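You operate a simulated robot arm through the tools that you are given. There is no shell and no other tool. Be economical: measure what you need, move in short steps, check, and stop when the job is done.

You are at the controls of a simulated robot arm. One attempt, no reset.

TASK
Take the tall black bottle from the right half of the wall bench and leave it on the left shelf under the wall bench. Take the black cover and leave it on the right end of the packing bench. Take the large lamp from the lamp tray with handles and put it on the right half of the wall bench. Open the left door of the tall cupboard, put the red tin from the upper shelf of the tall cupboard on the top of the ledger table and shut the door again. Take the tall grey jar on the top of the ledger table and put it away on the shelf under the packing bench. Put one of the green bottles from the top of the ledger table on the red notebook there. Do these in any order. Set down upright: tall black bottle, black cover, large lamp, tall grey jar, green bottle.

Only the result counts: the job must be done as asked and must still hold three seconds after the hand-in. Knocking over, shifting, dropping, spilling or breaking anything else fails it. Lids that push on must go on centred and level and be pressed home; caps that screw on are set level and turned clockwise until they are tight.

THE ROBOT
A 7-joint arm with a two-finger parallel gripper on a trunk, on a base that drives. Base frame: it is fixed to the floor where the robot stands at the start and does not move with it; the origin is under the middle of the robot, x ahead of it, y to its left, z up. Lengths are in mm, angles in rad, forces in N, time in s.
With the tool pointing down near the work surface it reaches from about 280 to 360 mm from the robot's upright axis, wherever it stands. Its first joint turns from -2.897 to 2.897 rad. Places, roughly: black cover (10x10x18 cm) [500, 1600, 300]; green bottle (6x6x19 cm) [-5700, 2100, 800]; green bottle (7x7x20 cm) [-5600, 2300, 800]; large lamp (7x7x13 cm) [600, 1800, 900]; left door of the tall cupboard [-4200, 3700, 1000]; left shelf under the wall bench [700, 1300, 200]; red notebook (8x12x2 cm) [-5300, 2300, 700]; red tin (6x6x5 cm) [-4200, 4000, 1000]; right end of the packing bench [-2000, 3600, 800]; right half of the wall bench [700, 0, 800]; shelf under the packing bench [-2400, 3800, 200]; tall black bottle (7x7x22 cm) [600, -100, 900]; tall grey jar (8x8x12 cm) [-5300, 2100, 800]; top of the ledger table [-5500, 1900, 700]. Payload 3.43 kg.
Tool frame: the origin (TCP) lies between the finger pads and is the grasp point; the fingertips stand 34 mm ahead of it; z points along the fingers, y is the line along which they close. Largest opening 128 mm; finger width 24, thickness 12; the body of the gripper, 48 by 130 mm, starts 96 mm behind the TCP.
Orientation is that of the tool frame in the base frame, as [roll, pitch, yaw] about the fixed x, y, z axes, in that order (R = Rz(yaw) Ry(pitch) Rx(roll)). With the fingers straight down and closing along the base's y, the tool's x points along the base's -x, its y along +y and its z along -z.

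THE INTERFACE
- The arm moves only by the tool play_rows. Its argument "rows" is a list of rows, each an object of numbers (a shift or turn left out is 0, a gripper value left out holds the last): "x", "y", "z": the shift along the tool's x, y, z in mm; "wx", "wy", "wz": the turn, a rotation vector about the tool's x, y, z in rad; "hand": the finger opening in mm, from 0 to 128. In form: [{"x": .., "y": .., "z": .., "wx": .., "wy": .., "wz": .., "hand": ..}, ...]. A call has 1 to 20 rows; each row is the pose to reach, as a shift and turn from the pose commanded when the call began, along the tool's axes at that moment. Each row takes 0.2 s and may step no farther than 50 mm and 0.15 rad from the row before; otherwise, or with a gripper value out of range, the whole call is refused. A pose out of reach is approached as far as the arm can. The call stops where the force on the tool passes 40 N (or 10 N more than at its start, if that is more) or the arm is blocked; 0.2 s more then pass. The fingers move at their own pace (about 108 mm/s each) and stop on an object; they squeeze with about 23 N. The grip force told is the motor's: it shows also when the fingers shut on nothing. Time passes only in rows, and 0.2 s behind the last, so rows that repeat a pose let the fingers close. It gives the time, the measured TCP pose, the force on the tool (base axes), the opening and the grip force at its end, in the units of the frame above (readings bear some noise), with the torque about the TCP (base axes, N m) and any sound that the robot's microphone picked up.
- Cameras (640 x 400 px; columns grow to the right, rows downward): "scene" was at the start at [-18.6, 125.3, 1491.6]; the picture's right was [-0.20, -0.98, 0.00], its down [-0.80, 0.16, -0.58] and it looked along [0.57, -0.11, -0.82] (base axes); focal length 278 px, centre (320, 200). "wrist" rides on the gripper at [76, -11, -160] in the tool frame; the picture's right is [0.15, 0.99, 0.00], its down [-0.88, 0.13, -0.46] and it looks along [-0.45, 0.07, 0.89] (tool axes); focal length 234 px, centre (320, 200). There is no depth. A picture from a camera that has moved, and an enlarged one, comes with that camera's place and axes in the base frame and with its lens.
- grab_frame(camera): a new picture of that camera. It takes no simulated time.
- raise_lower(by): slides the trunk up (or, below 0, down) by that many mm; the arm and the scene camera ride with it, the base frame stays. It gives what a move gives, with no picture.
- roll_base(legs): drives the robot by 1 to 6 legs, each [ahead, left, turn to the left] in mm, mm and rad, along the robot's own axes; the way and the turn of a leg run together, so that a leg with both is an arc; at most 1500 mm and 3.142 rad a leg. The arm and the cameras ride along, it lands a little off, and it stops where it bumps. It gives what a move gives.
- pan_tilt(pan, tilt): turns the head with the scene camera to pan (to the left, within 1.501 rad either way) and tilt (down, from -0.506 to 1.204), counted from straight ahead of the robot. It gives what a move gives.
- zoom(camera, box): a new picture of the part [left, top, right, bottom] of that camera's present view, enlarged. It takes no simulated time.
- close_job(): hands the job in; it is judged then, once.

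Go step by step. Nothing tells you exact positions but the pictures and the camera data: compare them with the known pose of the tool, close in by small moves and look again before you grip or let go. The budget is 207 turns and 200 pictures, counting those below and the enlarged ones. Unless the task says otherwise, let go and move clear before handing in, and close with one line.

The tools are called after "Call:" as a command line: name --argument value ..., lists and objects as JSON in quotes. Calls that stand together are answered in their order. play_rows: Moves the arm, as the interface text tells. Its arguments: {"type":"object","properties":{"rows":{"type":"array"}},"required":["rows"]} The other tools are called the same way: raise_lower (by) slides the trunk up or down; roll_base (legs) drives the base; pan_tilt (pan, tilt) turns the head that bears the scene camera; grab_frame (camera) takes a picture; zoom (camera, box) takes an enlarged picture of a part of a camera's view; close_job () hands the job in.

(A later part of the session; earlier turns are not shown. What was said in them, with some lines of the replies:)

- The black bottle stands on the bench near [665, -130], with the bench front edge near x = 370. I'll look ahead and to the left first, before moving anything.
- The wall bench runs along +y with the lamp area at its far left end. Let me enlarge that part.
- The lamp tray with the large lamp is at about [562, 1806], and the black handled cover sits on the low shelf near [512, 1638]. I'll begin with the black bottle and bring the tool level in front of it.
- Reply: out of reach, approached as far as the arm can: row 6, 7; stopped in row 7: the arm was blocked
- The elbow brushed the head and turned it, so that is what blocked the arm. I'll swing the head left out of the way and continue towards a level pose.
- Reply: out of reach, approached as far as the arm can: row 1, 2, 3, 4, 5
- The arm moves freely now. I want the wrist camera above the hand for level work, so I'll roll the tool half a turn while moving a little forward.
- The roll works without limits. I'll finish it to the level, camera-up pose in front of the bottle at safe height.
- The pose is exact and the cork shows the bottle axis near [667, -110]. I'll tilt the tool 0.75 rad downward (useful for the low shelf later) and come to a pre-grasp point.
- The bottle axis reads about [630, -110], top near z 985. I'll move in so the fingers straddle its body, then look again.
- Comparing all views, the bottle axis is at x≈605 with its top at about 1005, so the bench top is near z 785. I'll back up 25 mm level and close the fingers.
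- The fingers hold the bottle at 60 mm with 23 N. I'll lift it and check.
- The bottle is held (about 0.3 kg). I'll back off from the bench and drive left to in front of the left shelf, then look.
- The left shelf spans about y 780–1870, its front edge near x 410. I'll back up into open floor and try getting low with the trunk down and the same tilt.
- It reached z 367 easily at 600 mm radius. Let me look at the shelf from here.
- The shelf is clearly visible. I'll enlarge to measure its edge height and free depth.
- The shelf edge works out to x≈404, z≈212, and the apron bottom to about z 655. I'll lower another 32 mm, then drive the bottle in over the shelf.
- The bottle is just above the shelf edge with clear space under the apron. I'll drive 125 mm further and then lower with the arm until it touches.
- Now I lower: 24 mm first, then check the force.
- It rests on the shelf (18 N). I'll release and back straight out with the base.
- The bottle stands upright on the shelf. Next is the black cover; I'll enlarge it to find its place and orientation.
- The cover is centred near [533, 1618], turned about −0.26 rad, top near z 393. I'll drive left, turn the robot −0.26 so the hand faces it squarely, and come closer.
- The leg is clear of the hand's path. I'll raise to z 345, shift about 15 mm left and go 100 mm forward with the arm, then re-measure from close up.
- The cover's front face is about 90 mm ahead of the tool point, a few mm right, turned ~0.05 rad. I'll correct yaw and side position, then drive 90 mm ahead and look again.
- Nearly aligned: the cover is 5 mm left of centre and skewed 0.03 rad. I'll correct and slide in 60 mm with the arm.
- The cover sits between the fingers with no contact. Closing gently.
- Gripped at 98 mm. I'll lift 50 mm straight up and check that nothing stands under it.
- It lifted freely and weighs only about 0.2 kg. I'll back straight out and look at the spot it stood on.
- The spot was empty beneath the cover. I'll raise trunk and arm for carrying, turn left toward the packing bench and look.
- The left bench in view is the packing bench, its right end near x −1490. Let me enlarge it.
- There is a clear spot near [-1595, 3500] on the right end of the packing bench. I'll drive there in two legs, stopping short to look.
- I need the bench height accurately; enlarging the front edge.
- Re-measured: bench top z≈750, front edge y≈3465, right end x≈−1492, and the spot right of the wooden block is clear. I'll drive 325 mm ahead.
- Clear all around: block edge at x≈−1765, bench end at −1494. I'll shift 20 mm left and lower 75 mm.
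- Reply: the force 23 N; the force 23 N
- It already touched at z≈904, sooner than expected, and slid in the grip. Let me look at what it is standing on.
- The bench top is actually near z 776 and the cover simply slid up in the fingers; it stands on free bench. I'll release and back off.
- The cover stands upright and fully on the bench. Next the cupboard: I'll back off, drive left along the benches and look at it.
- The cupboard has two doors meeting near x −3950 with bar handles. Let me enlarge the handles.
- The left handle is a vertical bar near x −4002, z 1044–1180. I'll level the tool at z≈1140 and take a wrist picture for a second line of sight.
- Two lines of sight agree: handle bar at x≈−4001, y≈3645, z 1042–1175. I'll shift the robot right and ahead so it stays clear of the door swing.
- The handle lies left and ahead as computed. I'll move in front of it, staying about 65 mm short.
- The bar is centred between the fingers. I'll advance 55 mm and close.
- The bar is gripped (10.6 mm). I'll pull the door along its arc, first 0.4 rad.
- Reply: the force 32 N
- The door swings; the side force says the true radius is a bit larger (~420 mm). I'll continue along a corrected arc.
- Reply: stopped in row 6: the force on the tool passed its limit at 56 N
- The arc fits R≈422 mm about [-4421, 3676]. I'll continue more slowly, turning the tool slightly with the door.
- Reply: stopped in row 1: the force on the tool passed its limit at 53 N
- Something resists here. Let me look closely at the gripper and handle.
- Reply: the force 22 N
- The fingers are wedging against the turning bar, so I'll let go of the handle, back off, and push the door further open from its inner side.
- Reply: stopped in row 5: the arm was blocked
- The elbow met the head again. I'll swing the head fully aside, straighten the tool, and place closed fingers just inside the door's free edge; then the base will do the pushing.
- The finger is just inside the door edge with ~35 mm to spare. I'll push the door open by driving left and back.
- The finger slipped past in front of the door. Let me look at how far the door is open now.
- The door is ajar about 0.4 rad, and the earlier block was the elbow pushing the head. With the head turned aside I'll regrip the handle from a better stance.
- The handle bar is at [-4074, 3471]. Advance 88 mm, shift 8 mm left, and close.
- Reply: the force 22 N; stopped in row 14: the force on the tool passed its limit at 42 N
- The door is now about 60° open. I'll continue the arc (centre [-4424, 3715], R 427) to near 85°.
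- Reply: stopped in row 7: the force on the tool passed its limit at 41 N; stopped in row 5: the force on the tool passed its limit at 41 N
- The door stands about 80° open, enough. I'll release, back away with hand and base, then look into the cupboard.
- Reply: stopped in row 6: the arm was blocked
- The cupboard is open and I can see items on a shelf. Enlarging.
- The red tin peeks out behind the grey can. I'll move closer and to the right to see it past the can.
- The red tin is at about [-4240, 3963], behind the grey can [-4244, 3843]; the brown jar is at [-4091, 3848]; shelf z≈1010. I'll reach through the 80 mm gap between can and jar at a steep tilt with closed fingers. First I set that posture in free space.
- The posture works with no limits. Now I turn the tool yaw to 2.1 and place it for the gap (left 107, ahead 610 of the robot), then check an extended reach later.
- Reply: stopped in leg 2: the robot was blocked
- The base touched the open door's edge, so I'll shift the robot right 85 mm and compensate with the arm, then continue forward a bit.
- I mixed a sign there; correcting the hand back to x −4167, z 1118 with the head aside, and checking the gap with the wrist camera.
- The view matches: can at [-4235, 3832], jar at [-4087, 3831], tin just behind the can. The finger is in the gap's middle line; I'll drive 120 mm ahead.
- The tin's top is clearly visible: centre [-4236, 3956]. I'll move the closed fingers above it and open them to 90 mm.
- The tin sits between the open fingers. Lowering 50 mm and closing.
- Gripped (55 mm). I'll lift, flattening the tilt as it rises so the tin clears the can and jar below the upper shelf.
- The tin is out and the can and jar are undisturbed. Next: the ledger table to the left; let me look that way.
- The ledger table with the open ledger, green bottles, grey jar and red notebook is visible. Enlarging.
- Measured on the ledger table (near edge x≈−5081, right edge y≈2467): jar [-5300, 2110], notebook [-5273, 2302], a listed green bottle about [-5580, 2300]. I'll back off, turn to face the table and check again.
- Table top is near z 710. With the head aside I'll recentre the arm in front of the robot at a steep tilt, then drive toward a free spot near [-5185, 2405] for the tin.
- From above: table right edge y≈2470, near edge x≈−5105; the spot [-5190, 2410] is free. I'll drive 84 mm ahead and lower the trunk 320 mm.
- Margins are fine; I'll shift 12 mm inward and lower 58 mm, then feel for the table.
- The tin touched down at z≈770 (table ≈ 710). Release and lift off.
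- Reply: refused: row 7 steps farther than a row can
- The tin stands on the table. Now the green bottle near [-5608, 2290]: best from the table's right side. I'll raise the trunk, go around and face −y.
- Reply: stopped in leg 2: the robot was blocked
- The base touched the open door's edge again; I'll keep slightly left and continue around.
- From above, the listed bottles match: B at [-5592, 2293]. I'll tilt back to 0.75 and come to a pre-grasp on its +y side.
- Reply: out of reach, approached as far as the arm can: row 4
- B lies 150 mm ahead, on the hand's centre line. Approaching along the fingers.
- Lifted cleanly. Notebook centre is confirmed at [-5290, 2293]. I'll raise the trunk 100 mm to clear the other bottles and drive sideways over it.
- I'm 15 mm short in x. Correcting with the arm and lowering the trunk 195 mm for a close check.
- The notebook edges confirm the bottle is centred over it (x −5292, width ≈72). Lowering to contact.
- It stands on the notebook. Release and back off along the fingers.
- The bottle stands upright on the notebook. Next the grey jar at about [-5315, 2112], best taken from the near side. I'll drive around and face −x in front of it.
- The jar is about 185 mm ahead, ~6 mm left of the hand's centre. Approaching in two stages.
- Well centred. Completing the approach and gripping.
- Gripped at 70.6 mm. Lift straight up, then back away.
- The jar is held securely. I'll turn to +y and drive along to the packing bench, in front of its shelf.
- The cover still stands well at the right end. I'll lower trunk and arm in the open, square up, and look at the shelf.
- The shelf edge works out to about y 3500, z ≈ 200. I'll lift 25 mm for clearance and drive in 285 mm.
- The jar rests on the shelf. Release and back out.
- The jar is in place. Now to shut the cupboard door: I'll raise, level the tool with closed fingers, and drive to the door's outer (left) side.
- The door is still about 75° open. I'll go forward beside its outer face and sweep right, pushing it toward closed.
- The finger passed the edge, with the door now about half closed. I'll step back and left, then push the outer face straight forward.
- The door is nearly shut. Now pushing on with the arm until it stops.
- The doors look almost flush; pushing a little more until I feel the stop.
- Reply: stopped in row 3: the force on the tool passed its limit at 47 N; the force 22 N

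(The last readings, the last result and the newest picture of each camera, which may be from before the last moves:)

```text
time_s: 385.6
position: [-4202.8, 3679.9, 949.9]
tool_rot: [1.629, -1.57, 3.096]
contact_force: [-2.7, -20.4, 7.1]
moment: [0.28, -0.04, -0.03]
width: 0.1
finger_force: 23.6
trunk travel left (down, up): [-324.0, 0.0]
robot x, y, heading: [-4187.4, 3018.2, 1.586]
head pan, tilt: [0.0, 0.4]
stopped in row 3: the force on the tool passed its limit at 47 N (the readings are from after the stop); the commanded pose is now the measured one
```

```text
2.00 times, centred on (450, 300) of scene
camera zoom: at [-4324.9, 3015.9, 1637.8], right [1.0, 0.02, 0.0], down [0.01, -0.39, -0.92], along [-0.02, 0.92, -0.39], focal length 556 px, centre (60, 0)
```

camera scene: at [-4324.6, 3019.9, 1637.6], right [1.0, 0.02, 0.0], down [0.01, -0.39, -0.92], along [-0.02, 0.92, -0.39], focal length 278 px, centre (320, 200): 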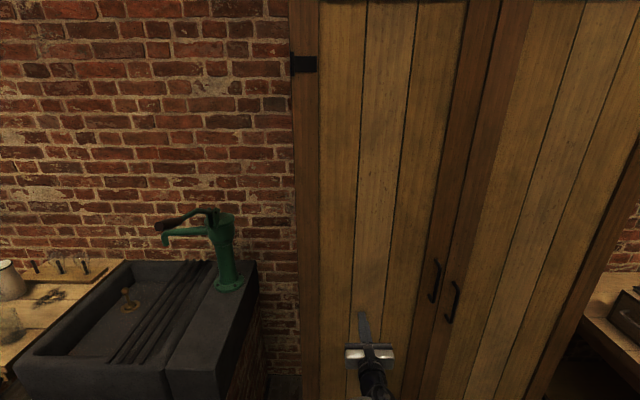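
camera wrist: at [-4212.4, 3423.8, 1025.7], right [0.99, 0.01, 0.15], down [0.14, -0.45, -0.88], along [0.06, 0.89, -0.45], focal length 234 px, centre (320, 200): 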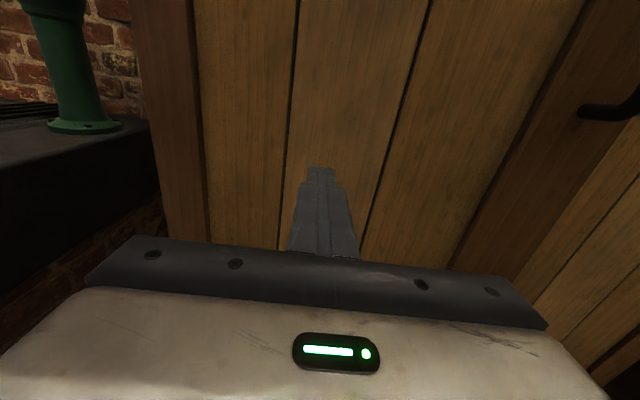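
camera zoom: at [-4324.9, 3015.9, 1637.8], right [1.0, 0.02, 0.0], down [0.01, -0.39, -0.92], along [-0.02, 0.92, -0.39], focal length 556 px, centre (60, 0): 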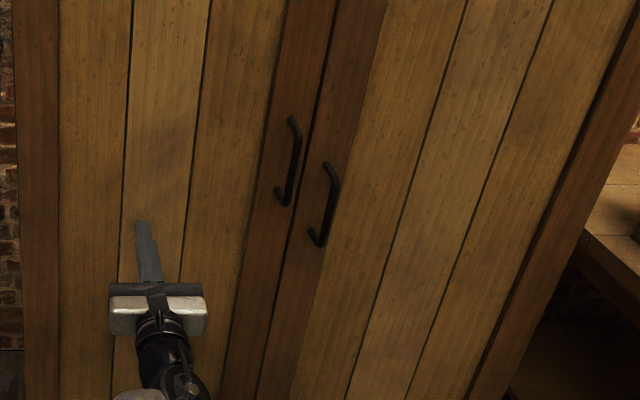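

The door is shut against its stop. I'll back away and drive to the wall bench for the last item, the large lamp.

Call:
play_rows --rows '[{"z": -40}, {"z": -80}, {"z": -110}]'

Call:
roll_base --legs '[[-350, 0, 0], [0, 0, -1.585], [1500, 0, 0], [1500, 0, 0], [400, 0, 0]]'

Call:
pan_tilt --pan 0.0 --tilt 0.4

Call:
grab_frame --camera "scene"

```text
time_s: 386.4
position: [-4202.0, 3571.2, 946.2]
tool_rot: [2.627, -1.568, 2.097]
contact_force: [-1.4, 0.4, -0.1]
moment: [0.03, 0.0, 0.0]
width: 0.2
finger_force: 23.2
trunk travel left (down, up): [-324.0, 0.0]
robot x, y, heading: [-4185.3, 3021.2, 1.588]
head pan, tilt: [0.0, 0.4]
```

```text
time_s: 408.7
position: [-284.2, 2341.7, 945.2]
tool_rot: [2.692, -1.569, 0.342]
contact_force: [-1.2, 0.1, -0.6]
moment: [0.01, 0.0, 0.0]
width: 0.2
finger_force: 22.4
trunk travel left (down, up): [-324.0, 0.0]
robot x, y, heading: [-834.1, 2389.8, -0.102]
head pan, tilt: [0.0, 0.4]
```

```text
time_s: 409.3
position: [-282.1, 2343.0, 946.4]
tool_rot: [2.684, -1.568, 0.351]
contact_force: [-0.1, 0.3, -0.6]
moment: [-0.02, 0.01, 0.02]
width: 0.1
finger_force: 22.9
trunk travel left (down, up): [-324.0, 0.0]
robot x, y, heading: [-832.4, 2389.2, -0.103]
head pan, tilt: [0.0, 0.4]
```

```text
70 pictures are left
camera scene: at [-817.7, 2528.0, 1637.6], right [-0.1, -0.99, 0.0], down [-0.39, 0.04, -0.92], along [0.92, -0.09, -0.39], focal length 278 px, centre (320, 200)
```

scene: 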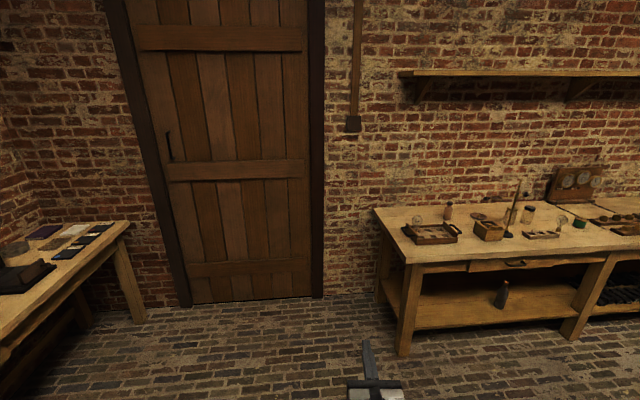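

I'll square up to the wall bench in front of the lamp tray, tilting the tool at safe height.

Call:
roll_base --legs '[[0, 0, 0.103], [0, -590, 0], [500, 0, 0]]'

Call:
pan_tilt --pan 0.6 --tilt 0.6

Call:
play_rows --rows '[{"x": 18, "wy": -0.125, "hand": 60}, {"x": 36, "wy": -0.25, "hand": 110}, {"x": 54, "wy": -0.375}, {"x": 72, "wy": -0.5}, {"x": 90, "wy": -0.625}, {"x": 104, "wy": -0.75}, {"x": 104, "wy": -0.75}]'

Call:
grab_frame --camera "scene"

Call:
grab_frame --camera "wrist"

```text
time_s: 418.5
position: [222.6, 1813.9, 945.3]
tool_rot: [2.683, -1.567, 0.456]
contact_force: [-0.8, -1.4, 0.3]
moment: [0.01, 0.01, 0.03]
width: 0.1
finger_force: 23.0
trunk travel left (down, up): [-324.0, 0.0]
robot x, y, heading: [-332.7, 1805.0, 0.008]
head pan, tilt: [0.0, 0.4]
```

```text
time_s: 419.5
position: [222.5, 1814.4, 947.2]
tool_rot: [2.677, -1.567, 0.463]
contact_force: [0.3, 0.0, -0.8]
moment: [0.05, -0.01, 0.01]
width: 0.2
finger_force: 23.1
trunk travel left (down, up): [-324.0, 0.0]
robot x, y, heading: [-334.2, 1803.0, -0.0]
head pan, tilt: [0.6, 0.6]
```

```text
time_s: 421.1
position: [220.8, 1814.5, 1052.3]
tool_rot: [3.139, -0.817, -0.001]
contact_force: [0.5, -0.3, -0.9]
moment: [0.0, -0.01, -0.01]
width: 110.2
finger_force: 0.1
trunk travel left (down, up): [-324.0, 0.0]
robot x, y, heading: [-328.8, 1801.4, 0.003]
head pan, tilt: [0.6, 0.6]
```

```text
69 pictures are left
camera scene: at [-348.1, 1992.8, 1619.4], right [0.57, -0.82, 0.0], down [-0.46, -0.32, -0.83], along [0.68, 0.47, -0.56], focal length 278 px, centre (320, 200)
```

scene: 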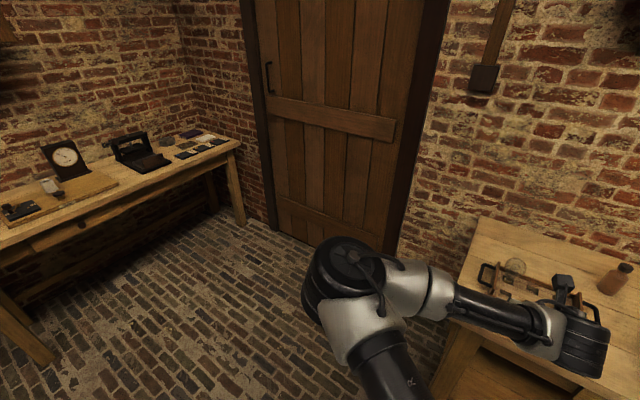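

```text
68 pictures are left
camera wrist: at [155.8, 1826.6, 1215.7], right [0.1, -0.99, 0.11], down [-0.94, -0.13, -0.33], along [0.34, -0.07, -0.94], focal length 234 px, centre (320, 200)
```

wrist: 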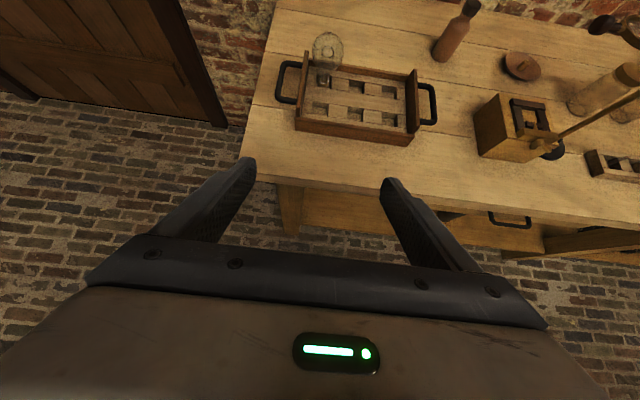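

The lamp stands in the tray's back-left socket near [614, 1819]. Let me enlarge it.

Call:
zoom --camera "wrist" --box '[260, 20, 450, 160]'

```text
2.86 times, centred on (355, 90) of wrist
camera zoom: at [155.8, 1826.6, 1215.7], right [0.1, -0.99, 0.11], down [-0.94, -0.13, -0.33], along [0.34, -0.07, -0.94], focal length 669 px, centre (220, 514)
```

zoom: 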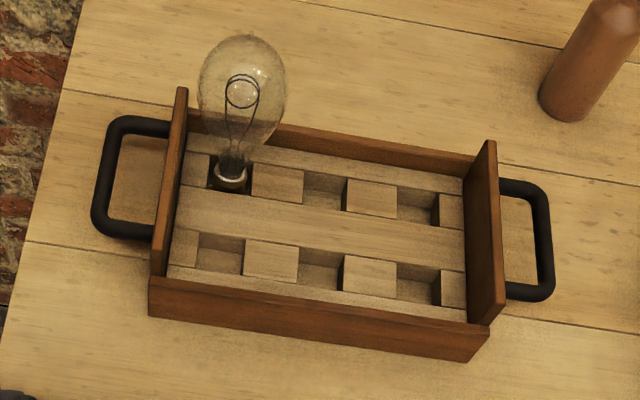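

Bulb axis ≈ [588, 1817], bulb centre z≈877, tray end wall top ≈ z 845 close on the left. I'll flatten the tilt to 0.5 so the fingertips stay above the wall, and come to a pre-grasp.

Call:
roll_base --legs '[[230, 0, 0]]'

Call:
play_rows --rows '[{"x": -20, "y": -1, "z": 38, "wy": 0.08, "hand": 110}, {"x": -41, "y": -2, "z": 76, "wy": 0.16}, {"x": -61, "y": -2.5, "z": 114, "wy": 0.25}, {"x": -61, "y": -2.5, "z": 114, "wy": 0.25}]'

Call:
grab_frame --camera "wrist"

```text
time_s: 422.8
position: [440.2, 1817.0, 1049.6]
tool_rot: [3.138, -0.817, 0.002]
contact_force: [0.4, 0.2, 0.0]
moment: [0.02, -0.02, 0.01]
width: 109.9
finger_force: 0.0
trunk travel left (down, up): [-324.0, 0.0]
robot x, y, heading: [-110.9, 1807.0, 0.013]
head pan, tilt: [0.6, 0.6]
```

```text
time_s: 423.8
position: [481.8, 1820.3, 927.6]
tool_rot: [3.138, -1.069, 0.005]
contact_force: [0.3, 1.2, 0.2]
moment: [0.0, 0.05, 0.05]
width: 109.9
finger_force: 0.1
trunk travel left (down, up): [-324.0, 0.0]
robot x, y, heading: [-111.5, 1807.6, 0.002]
head pan, tilt: [0.6, 0.6]
```

```text
66 pictures are left
camera wrist: at [378.0, 1832.3, 1071.0], right [0.07, -0.99, 0.13], down [-0.82, -0.13, -0.55], along [0.56, -0.07, -0.82], focal length 234 px, centre (320, 200)
```

wrist: 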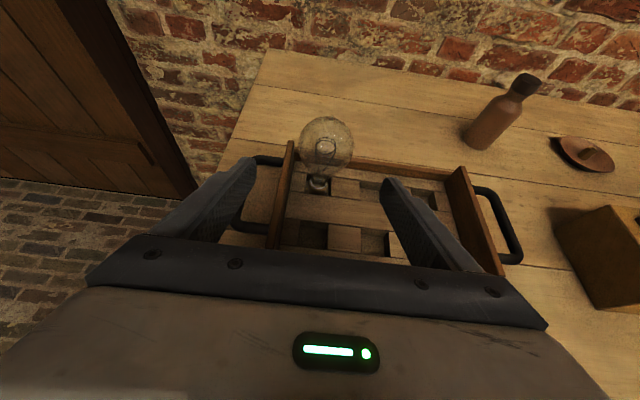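

Bulb at [591, 1813], z 879. I'll shift 7 mm right and advance in two stages.

Call:
play_rows --rows '[{"x": 1, "y": 7, "z": 10}, {"x": 3, "y": 7, "z": 40}, {"x": 4.5, "y": 7, "z": 65}, {"x": 4.5, "y": 7, "z": 65}]'

Call:
grab_frame --camera "wrist"

```text
time_s: 424.8
position: [539.8, 1812.0, 900.7]
tool_rot: [3.137, -1.065, 0.004]
contact_force: [0.3, 1.1, 0.2]
moment: [0.02, 0.01, 0.04]
width: 109.9
finger_force: 0.0
trunk travel left (down, up): [-324.0, 0.0]
robot x, y, heading: [-110.4, 1808.5, 0.002]
head pan, tilt: [0.6, 0.6]
```

```text
65 pictures are left
camera wrist: at [435.9, 1825.3, 1044.2], right [0.07, -0.99, 0.13], down [-0.82, -0.13, -0.55], along [0.56, -0.07, -0.82], focal length 234 px, centre (320, 200)
```

wrist: 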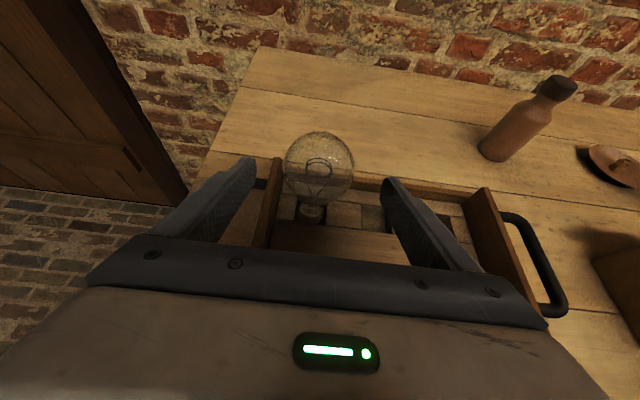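

Call:
play_rows --rows '[{"x": 1, "y": -1, "z": 15}, {"x": 2, "y": -2, "z": 30}, {"x": 2.4, "y": -2, "z": 43}, {"x": 2.4, "y": -2, "z": 43}]'

Call:
grab_frame --camera "wrist"

```text
time_s: 425.8
position: [580.3, 1816.5, 881.9]
tool_rot: [3.138, -1.068, 0.004]
contact_force: [1.1, 0.2, 0.1]
moment: [-0.02, -0.02, -0.01]
width: 110.2
finger_force: 0.1
trunk travel left (down, up): [-324.0, 0.0]
robot x, y, heading: [-110.8, 1803.0, 0.002]
head pan, tilt: [0.6, 0.6]
```

```text
64 pictures are left
camera wrist: at [476.0, 1828.2, 1025.6], right [0.07, -0.99, 0.13], down [-0.82, -0.13, -0.55], along [0.56, -0.07, -0.82], focal length 234 px, centre (320, 200)
```

wrist: 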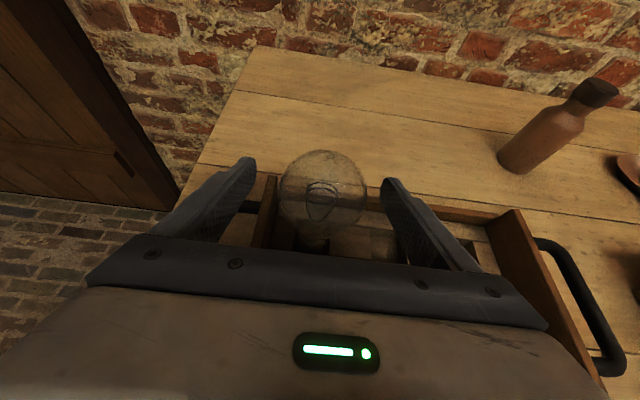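

The bulb is exactly between the pads. Closing.

Call:
play_rows --rows '[{"hand": 90}, {"hand": 75}, {"hand": 60}, {"hand": 50}, {"hand": 50}]'

Call:
play_rows --rows '[{"x": 8.8, "z": -4.8}, {"x": 22, "z": -12}, {"x": 44, "z": -24}, {"x": 66, "z": -36}, {"x": 88, "z": -48}]'

Call:
grab_frame --camera "wrist"

```text
time_s: 427.0
position: [580.1, 1816.9, 883.2]
tool_rot: [3.14, -1.068, 0.005]
contact_force: [-0.9, 2.6, 0.5]
moment: [0.01, 0.0, 0.07]
width: 59.1
finger_force: 22.7
trunk travel left (down, up): [-324.0, 0.0]
robot x, y, heading: [-113.6, 1809.2, 0.012]
head pan, tilt: [0.6, 0.6]
```

```text
time_s: 428.2
position: [579.7, 1815.9, 982.6]
tool_rot: [3.136, -1.066, 0.003]
contact_force: [0.3, -0.2, -0.8]
moment: [0.01, 0.0, 0.01]
width: 59.2
finger_force: 22.7
trunk travel left (down, up): [-324.0, 0.0]
robot x, y, heading: [-114.6, 1804.6, 0.01]
head pan, tilt: [0.6, 0.6]
```

```text
63 pictures are left
camera wrist: at [475.8, 1828.2, 1126.1], right [0.07, -0.99, 0.13], down [-0.82, -0.13, -0.55], along [0.56, -0.07, -0.82], focal length 234 px, centre (320, 200)
```

wrist: 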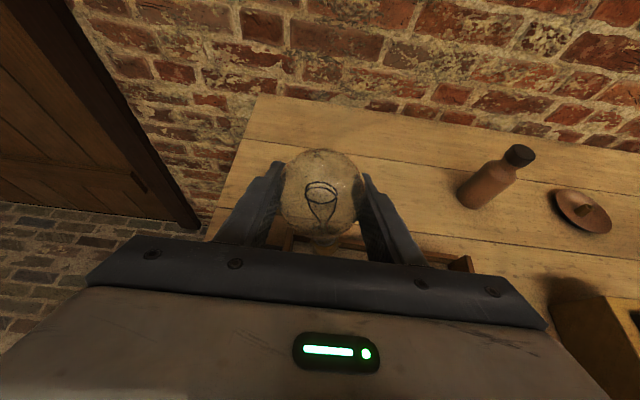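

The lamp is out of the tray. I'll back off and drive right to the free place where the black bottle stood.

Call:
roll_base --legs '[[-350, 0, -0.01], [0, -1000, 0], [0, -925, 0]]'

Call:
pan_tilt --pan 0.0 --tilt 0.6

Call:
grab_frame --camera "scene"

Call:
grab_frame --camera "wrist"

```text
time_s: 448.8
position: [203.7, -138.6, 982.0]
tool_rot: [3.138, -1.066, -0.044]
contact_force: [-0.2, -0.6, -0.9]
moment: [0.01, -0.02, -0.01]
width: 59.2
finger_force: 23.3
trunk travel left (down, up): [-324.0, 0.0]
robot x, y, heading: [-486.4, -117.2, -0.038]
head pan, tilt: [0.6, 0.6]
```

```text
time_s: 449.8
position: [203.3, -136.6, 981.5]
tool_rot: [3.138, -1.066, -0.044]
contact_force: [0.2, 0.4, 1.0]
moment: [0.02, 0.01, 0.05]
width: 59.2
finger_force: 22.6
trunk travel left (down, up): [-324.0, 0.0]
robot x, y, heading: [-486.6, -113.9, -0.037]
head pan, tilt: [0.0, 0.6]
```

```text
62 pictures are left
camera scene: at [-484.3, 23.6, 1619.4], right [-0.04, -1.0, 0.0], down [-0.56, 0.02, -0.83], along [0.82, -0.03, -0.56], focal length 278 px, centre (320, 200)
```

scene: 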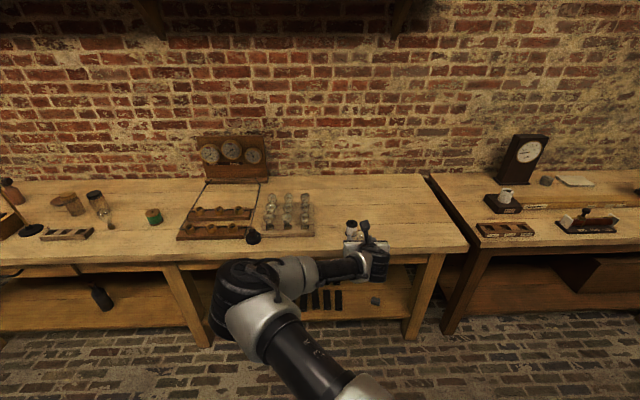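

```text
61 pictures are left
camera wrist: at [99.6, -120.0, 1126.0], right [0.02, -0.99, 0.13], down [-0.83, -0.09, -0.55], along [0.56, -0.09, -0.82], focal length 234 px, centre (320, 200)
```

wrist: 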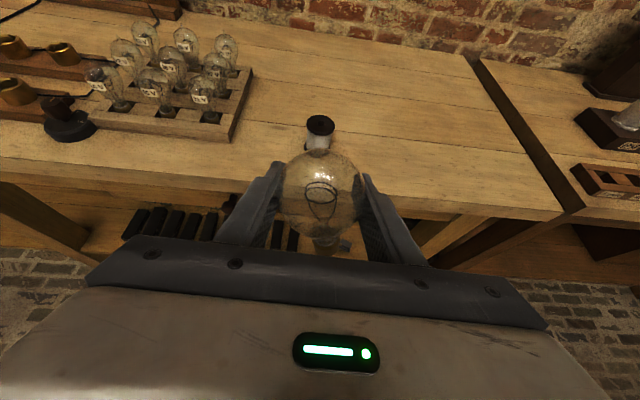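

The bench right of the spool is free. I'll place the lamp near [565, -310]; shifting right and driving ahead.

Call:
roll_base --legs '[[0, -200, 0.038], [360, 0, 0]]'

Call:
grab_frame --camera "wrist"

Call:
grab_frame --camera "scene"

```text
time_s: 454.2
position: [560.9, -305.8, 982.3]
tool_rot: [3.138, -1.066, 0.003]
contact_force: [0.3, -0.4, -0.2]
moment: [0.0, 0.02, 0.01]
width: 59.1
finger_force: 22.9
trunk travel left (down, up): [-324.0, 0.0]
robot x, y, heading: [-131.3, -318.7, 0.007]
head pan, tilt: [0.0, 0.6]
```

```text
60 pictures are left
camera wrist: at [457.2, -292.8, 1125.9], right [0.07, -0.99, 0.13], down [-0.82, -0.13, -0.55], along [0.56, -0.07, -0.82], focal length 234 px, centre (320, 200)
```

wrist: 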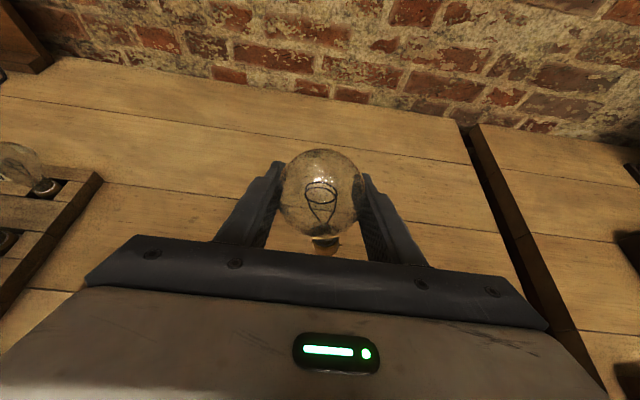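

```text
59 pictures are left
camera scene: at [-132.7, -176.4, 1619.4], right [0.01, -1.0, 0.0], down [-0.57, 0.0, -0.82], along [0.82, 0.01, -0.57], focal length 278 px, centre (320, 200)
```

scene: 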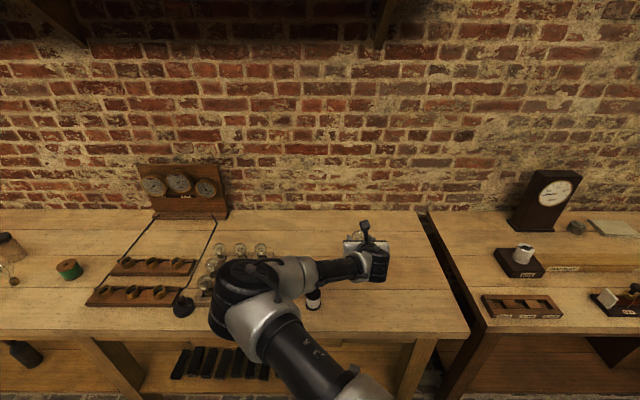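

The spot is clear. Lowering 90 mm, then feeling for the bench in small steps.

Call:
play_rows --rows '[{"x": -26, "z": 14.5}, {"x": -53, "z": 29}, {"x": -70, "z": 38.6}, {"x": -79, "z": 43.4}, {"x": -79, "z": 43.4}]'

Call:
play_rows --rows '[{"x": -1.3, "z": 0.7}, {"x": -2.6, "z": 1.4}, {"x": -3.9, "z": 2.2}, {"x": -5.3, "z": 2.9}, {"x": -5.3, "z": 2.9}]'

```text
time_s: 455.4
position: [561.5, -305.6, 889.9]
tool_rot: [3.137, -1.068, 0.006]
contact_force: [0.8, -0.1, -0.1]
moment: [0.0, 0.04, 0.01]
width: 58.9
finger_force: 23.3
trunk travel left (down, up): [-324.0, 0.0]
robot x, y, heading: [-130.3, -313.8, 0.006]
head pan, tilt: [0.0, 0.6]
```

```text
time_s: 456.6
position: [561.0, -305.1, 885.8]
tool_rot: [3.138, -1.068, 0.005]
contact_force: [0.0, -0.4, -0.5]
moment: [0.0, -0.02, -0.04]
width: 59.0
finger_force: 23.1
trunk travel left (down, up): [-324.0, 0.0]
robot x, y, heading: [-129.9, -313.8, 0.007]
head pan, tilt: [0.0, 0.6]
```

Call:
play_rows --rows '[{"x": -1.3, "z": 0.7}, {"x": -2.6, "z": 1.4}, {"x": -3.9, "z": 2.2}, {"x": -5.3, "z": 2.9}, {"x": -5.3, "z": 2.9}]'

Call:
grab_frame --camera "wrist"

```text
time_s: 457.9
position: [562.0, -304.8, 880.7]
tool_rot: [3.138, -1.066, 0.005]
contact_force: [-0.2, -0.6, 0.1]
moment: [0.01, 0.03, -0.02]
width: 59.0
finger_force: 23.2
trunk travel left (down, up): [-324.0, 0.0]
robot x, y, heading: [-130.8, -319.9, 0.011]
head pan, tilt: [0.0, 0.6]
```

```text
58 pictures are left
camera wrist: at [456.9, -292.2, 1023.5], right [0.07, -0.99, 0.13], down [-0.82, -0.13, -0.55], along [0.56, -0.07, -0.82], focal length 234 px, centre (320, 200)
```

wrist: 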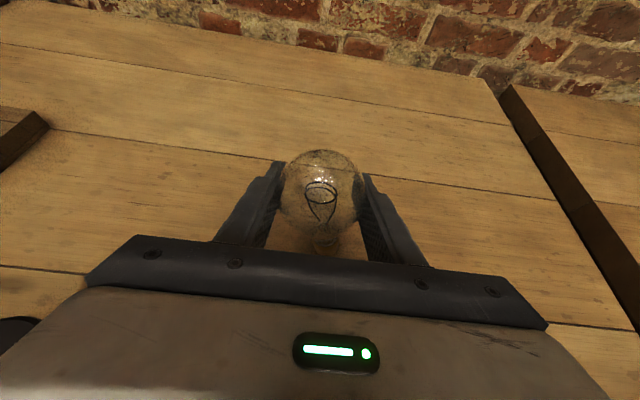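

No contact yet at z 881. Continuing in 1.5 mm steps.

Call:
play_rows --rows '[{"x": -1.3, "z": 0.7}, {"x": -2.6, "z": 1.4}, {"x": -3.9, "z": 2.2}, {"x": -5.3, "z": 2.9}, {"x": -5.3, "z": 2.9}]'

```text
time_s: 459.1
position: [560.6, -304.9, 875.3]
tool_rot: [3.138, -1.069, 0.003]
contact_force: [-0.5, 0.3, 5.6]
moment: [0.0, 0.1, -0.01]
width: 58.9
finger_force: 22.7
trunk travel left (down, up): [-324.0, 0.0]
robot x, y, heading: [-126.6, -317.2, 0.004]
head pan, tilt: [0.0, 0.6]
```

Touching at z 875 with 6 N. I'll open slowly and check it stands.

Call:
play_rows --rows '[{"hand": 62}, {"hand": 66}, {"hand": 72}, {"hand": 85}, {"hand": 110}, {"hand": 110}]'

Call:
grab_frame --camera "wrist"

```text
time_s: 460.4
position: [560.9, -306.1, 874.9]
tool_rot: [3.137, -1.066, 0.003]
contact_force: [0.7, -0.2, -0.3]
moment: [-0.01, -0.05, -0.03]
width: 110.0
finger_force: 0.1
trunk travel left (down, up): [-324.0, 0.0]
robot x, y, heading: [-131.6, -313.6, 0.006]
head pan, tilt: [0.0, 0.6]
```

```text
57 pictures are left
camera wrist: at [456.9, -293.4, 1018.5], right [0.07, -0.99, 0.13], down [-0.82, -0.13, -0.55], along [0.56, -0.07, -0.82], focal length 234 px, centre (320, 200)
```

wrist: 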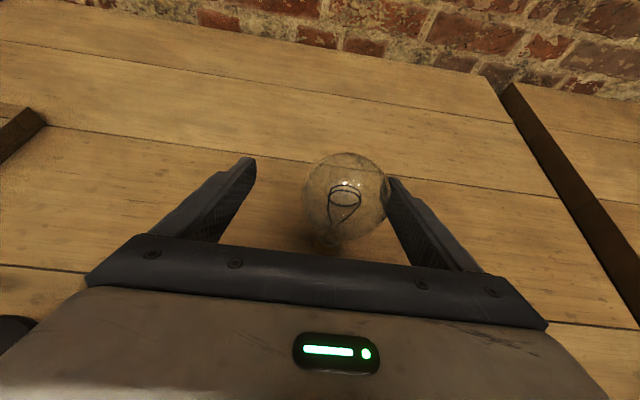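

The bulb has shifted toward the right finger; I need a closer look before moving anything.

Call:
zoom --camera "wrist" --box '[260, 130, 420, 270]'

Call:
zoom --camera "scene" --box '[300, 190, 420, 320]'

```text
2.86 times, centred on (340, 200) of wrist
camera zoom: at [456.9, -293.4, 1018.5], right [0.07, -0.99, 0.13], down [-0.82, -0.13, -0.55], along [0.56, -0.07, -0.82], focal length 669 px, centre (263, 200)
```

zoom: 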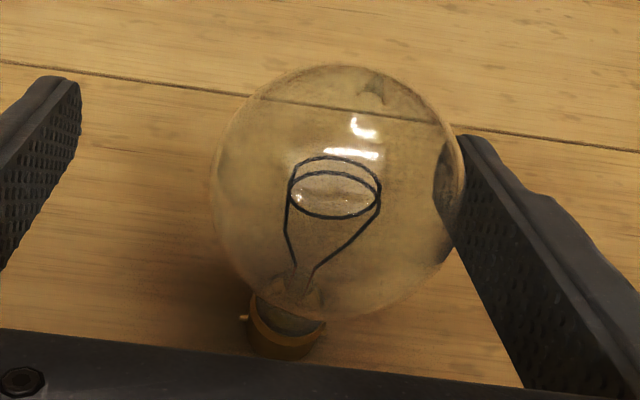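

```text
3.08 times, centred on (360, 255) of scene
camera zoom: at [-133.0, -176.5, 1619.4], right [0.01, -1.0, 0.0], down [-0.56, 0.0, -0.83], along [0.83, 0.01, -0.56], focal length 856 px, centre (197, 31)
```

zoom: 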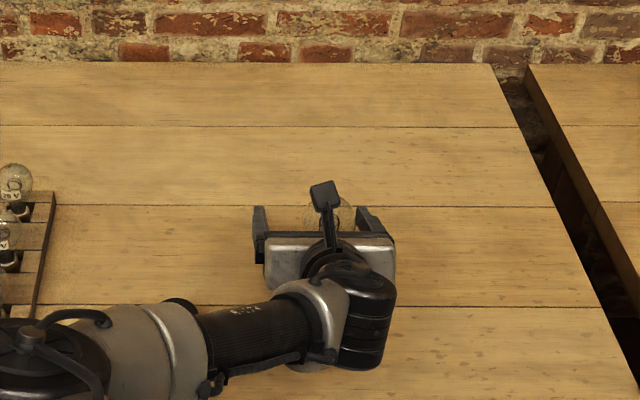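

By projection the lamp may be upright but shifted. To test whether it leans on the right finger, I'll move the hand 6 mm to the right and see if the bulb follows.

Call:
play_rows --rows '[{"y": 2}, {"y": 4}, {"y": 6}, {"y": 6}]'

Call:
zoom --camera "wrist" --box '[260, 130, 420, 270]'

```text
time_s: 461.4
position: [559.5, -311.7, 874.2]
tool_rot: [3.138, -1.064, 0.004]
contact_force: [0.3, -1.0, 0.4]
moment: [-0.02, -0.02, 0.0]
width: 110.0
finger_force: 0.1
trunk travel left (down, up): [-324.0, 0.0]
robot x, y, heading: [-132.1, -315.5, 0.007]
head pan, tilt: [0.0, 0.6]
```

```text
2.86 times, centred on (340, 200) of wrist
camera zoom: at [455.9, -299.0, 1017.7], right [0.07, -0.99, 0.13], down [-0.82, -0.13, -0.55], along [0.56, -0.07, -0.82], focal length 669 px, centre (263, 200)
```

zoom: 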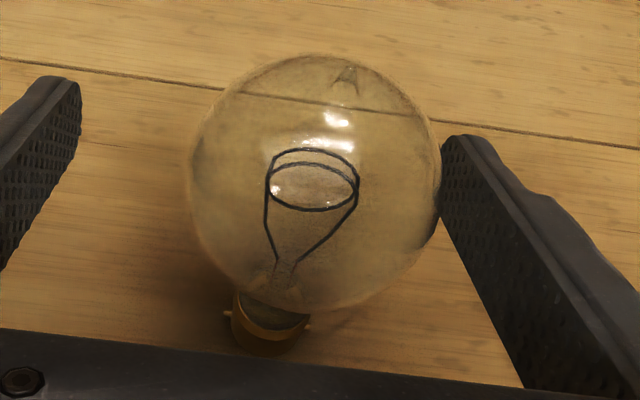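

The bulb did not follow, and its projection is that of an upright lamp: it stands freely. I'll centre the hand a bit more and retreat along the fingers.

Call:
play_rows --rows '[{"y": 4}, {"y": 9}, {"y": 9, "z": -20}, {"y": 9, "z": -50}, {"y": 9, "z": -90}, {"y": 9, "z": -130}, {"y": 9, "z": -170}]'

Call:
grab_frame --camera "wrist"

```text
time_s: 463.1
position: [413.6, -321.2, 955.8]
tool_rot: [3.139, -1.068, 0.005]
contact_force: [0.2, -0.5, 0.1]
moment: [0.03, -0.01, 0.01]
width: 110.0
finger_force: 0.0
trunk travel left (down, up): [-324.0, 0.0]
robot x, y, heading: [-131.1, -313.6, 0.01]
head pan, tilt: [0.0, 0.6]
```

```text
53 pictures are left
camera wrist: at [309.7, -308.8, 1099.2], right [0.07, -0.99, 0.13], down [-0.82, -0.13, -0.55], along [0.56, -0.07, -0.82], focal length 234 px, centre (320, 200)
```

wrist: 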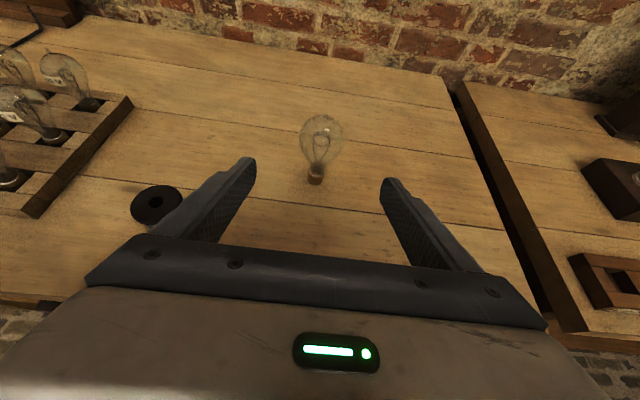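

The lamp stands upright on the right half of the bench. I'll back off and take a last look at the scene and the cupboard.

Call:
roll_base --legs '[[-500, 0, 0]]'

Call:
grab_frame --camera "scene"

Call:
roll_base --legs '[[0, 0, 1.5], [1300, 0, 0]]'

Call:
pan_tilt --pan 0.75 --tilt 0.2

Call:
grab_frame --camera "scene"

```text
time_s: 466.0
position: [-86.0, -329.5, 955.7]
tool_rot: [3.138, -1.066, -0.013]
contact_force: [0.3, 0.8, -0.3]
moment: [-0.01, 0.02, -0.01]
width: 110.0
finger_force: 0.0
trunk travel left (down, up): [-324.0, 0.0]
robot x, y, heading: [-632.5, -315.7, -0.004]
head pan, tilt: [0.0, 0.6]
```

```text
52 pictures are left
camera scene: at [-630.9, -176.4, 1619.4], right [-0.01, -1.0, 0.0], down [-0.56, 0.0, -0.83], along [0.83, -0.01, -0.56], focal length 278 px, centre (320, 200)
```

scene: 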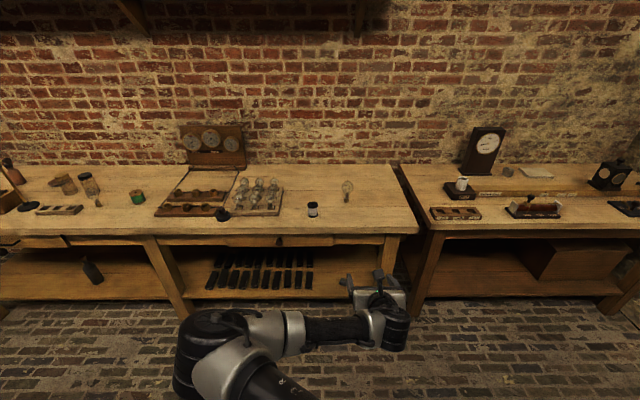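

```text
time_s: 476.5
position: [-516.9, 1570.1, 956.1]
tool_rot: [3.139, -1.067, 1.515]
contact_force: [0.5, -0.3, -0.1]
moment: [0.0, 0.0, -0.01]
width: 109.9
finger_force: 0.1
trunk travel left (down, up): [-324.0, 0.0]
robot x, y, heading: [-557.5, 1023.5, 1.519]
head pan, tilt: [0.0, 0.6]
```

```text
time_s: 477.6
position: [-516.3, 1569.1, 955.4]
tool_rot: [3.137, -1.069, 1.516]
contact_force: [-0.8, -0.4, -0.4]
moment: [-0.02, 0.02, 0.01]
width: 110.1
finger_force: 0.1
trunk travel left (down, up): [-324.0, 0.0]
robot x, y, heading: [-553.3, 1028.7, 1.521]
head pan, tilt: [0.75, 0.201]
```

```text
51 pictures are left
camera scene: at [-757.9, 1014.8, 1656.1], right [0.77, 0.64, 0.0], down [0.13, -0.15, -0.98], along [-0.63, 0.75, -0.2], focal length 278 px, centre (320, 200)
```

scene: 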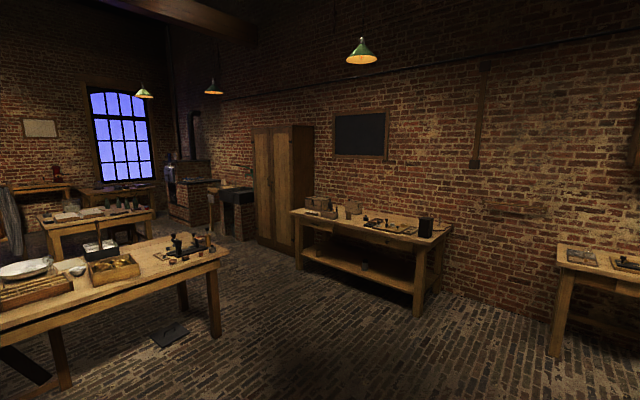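

Call:
zoom --camera "scene" --box '[230, 110, 330, 260]'

Call:
zoom --camera "scene" --box '[280, 190, 460, 300]'

```text
2.67 times, centred on (280, 185) of scene
camera zoom: at [-757.9, 1014.8, 1656.1], right [0.77, 0.64, 0.0], down [0.13, -0.15, -0.98], along [-0.63, 0.75, -0.2], focal length 742 px, centre (427, 240)
```

zoom: 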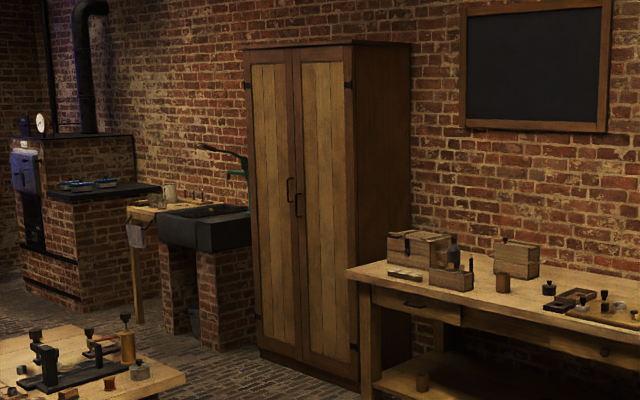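

```text
3.56 times, centred on (370, 245) of scene
camera zoom: at [-757.9, 1014.8, 1656.1], right [0.77, 0.64, 0.0], down [0.13, -0.15, -0.98], along [-0.63, 0.75, -0.2], focal length 989 px, centre (142, 40)
```

zoom: 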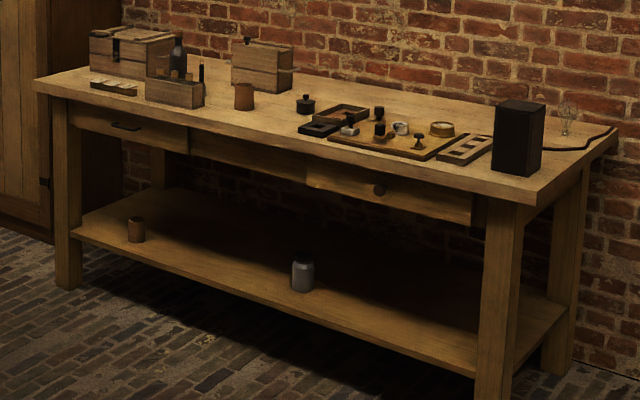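

The cupboard doors are flush, and the cover, jar, lamp and black bottle all stand upright in place. The tin and green bottle were fine when last seen, so I'm handing in.

Call:
close_job

```text
The job is handed in.
```

I finished all six tasks and handed the job in. The only result I didn't look at again before handing in was the ledger table: the tin and the green bottle both stood properly when I last saw them.
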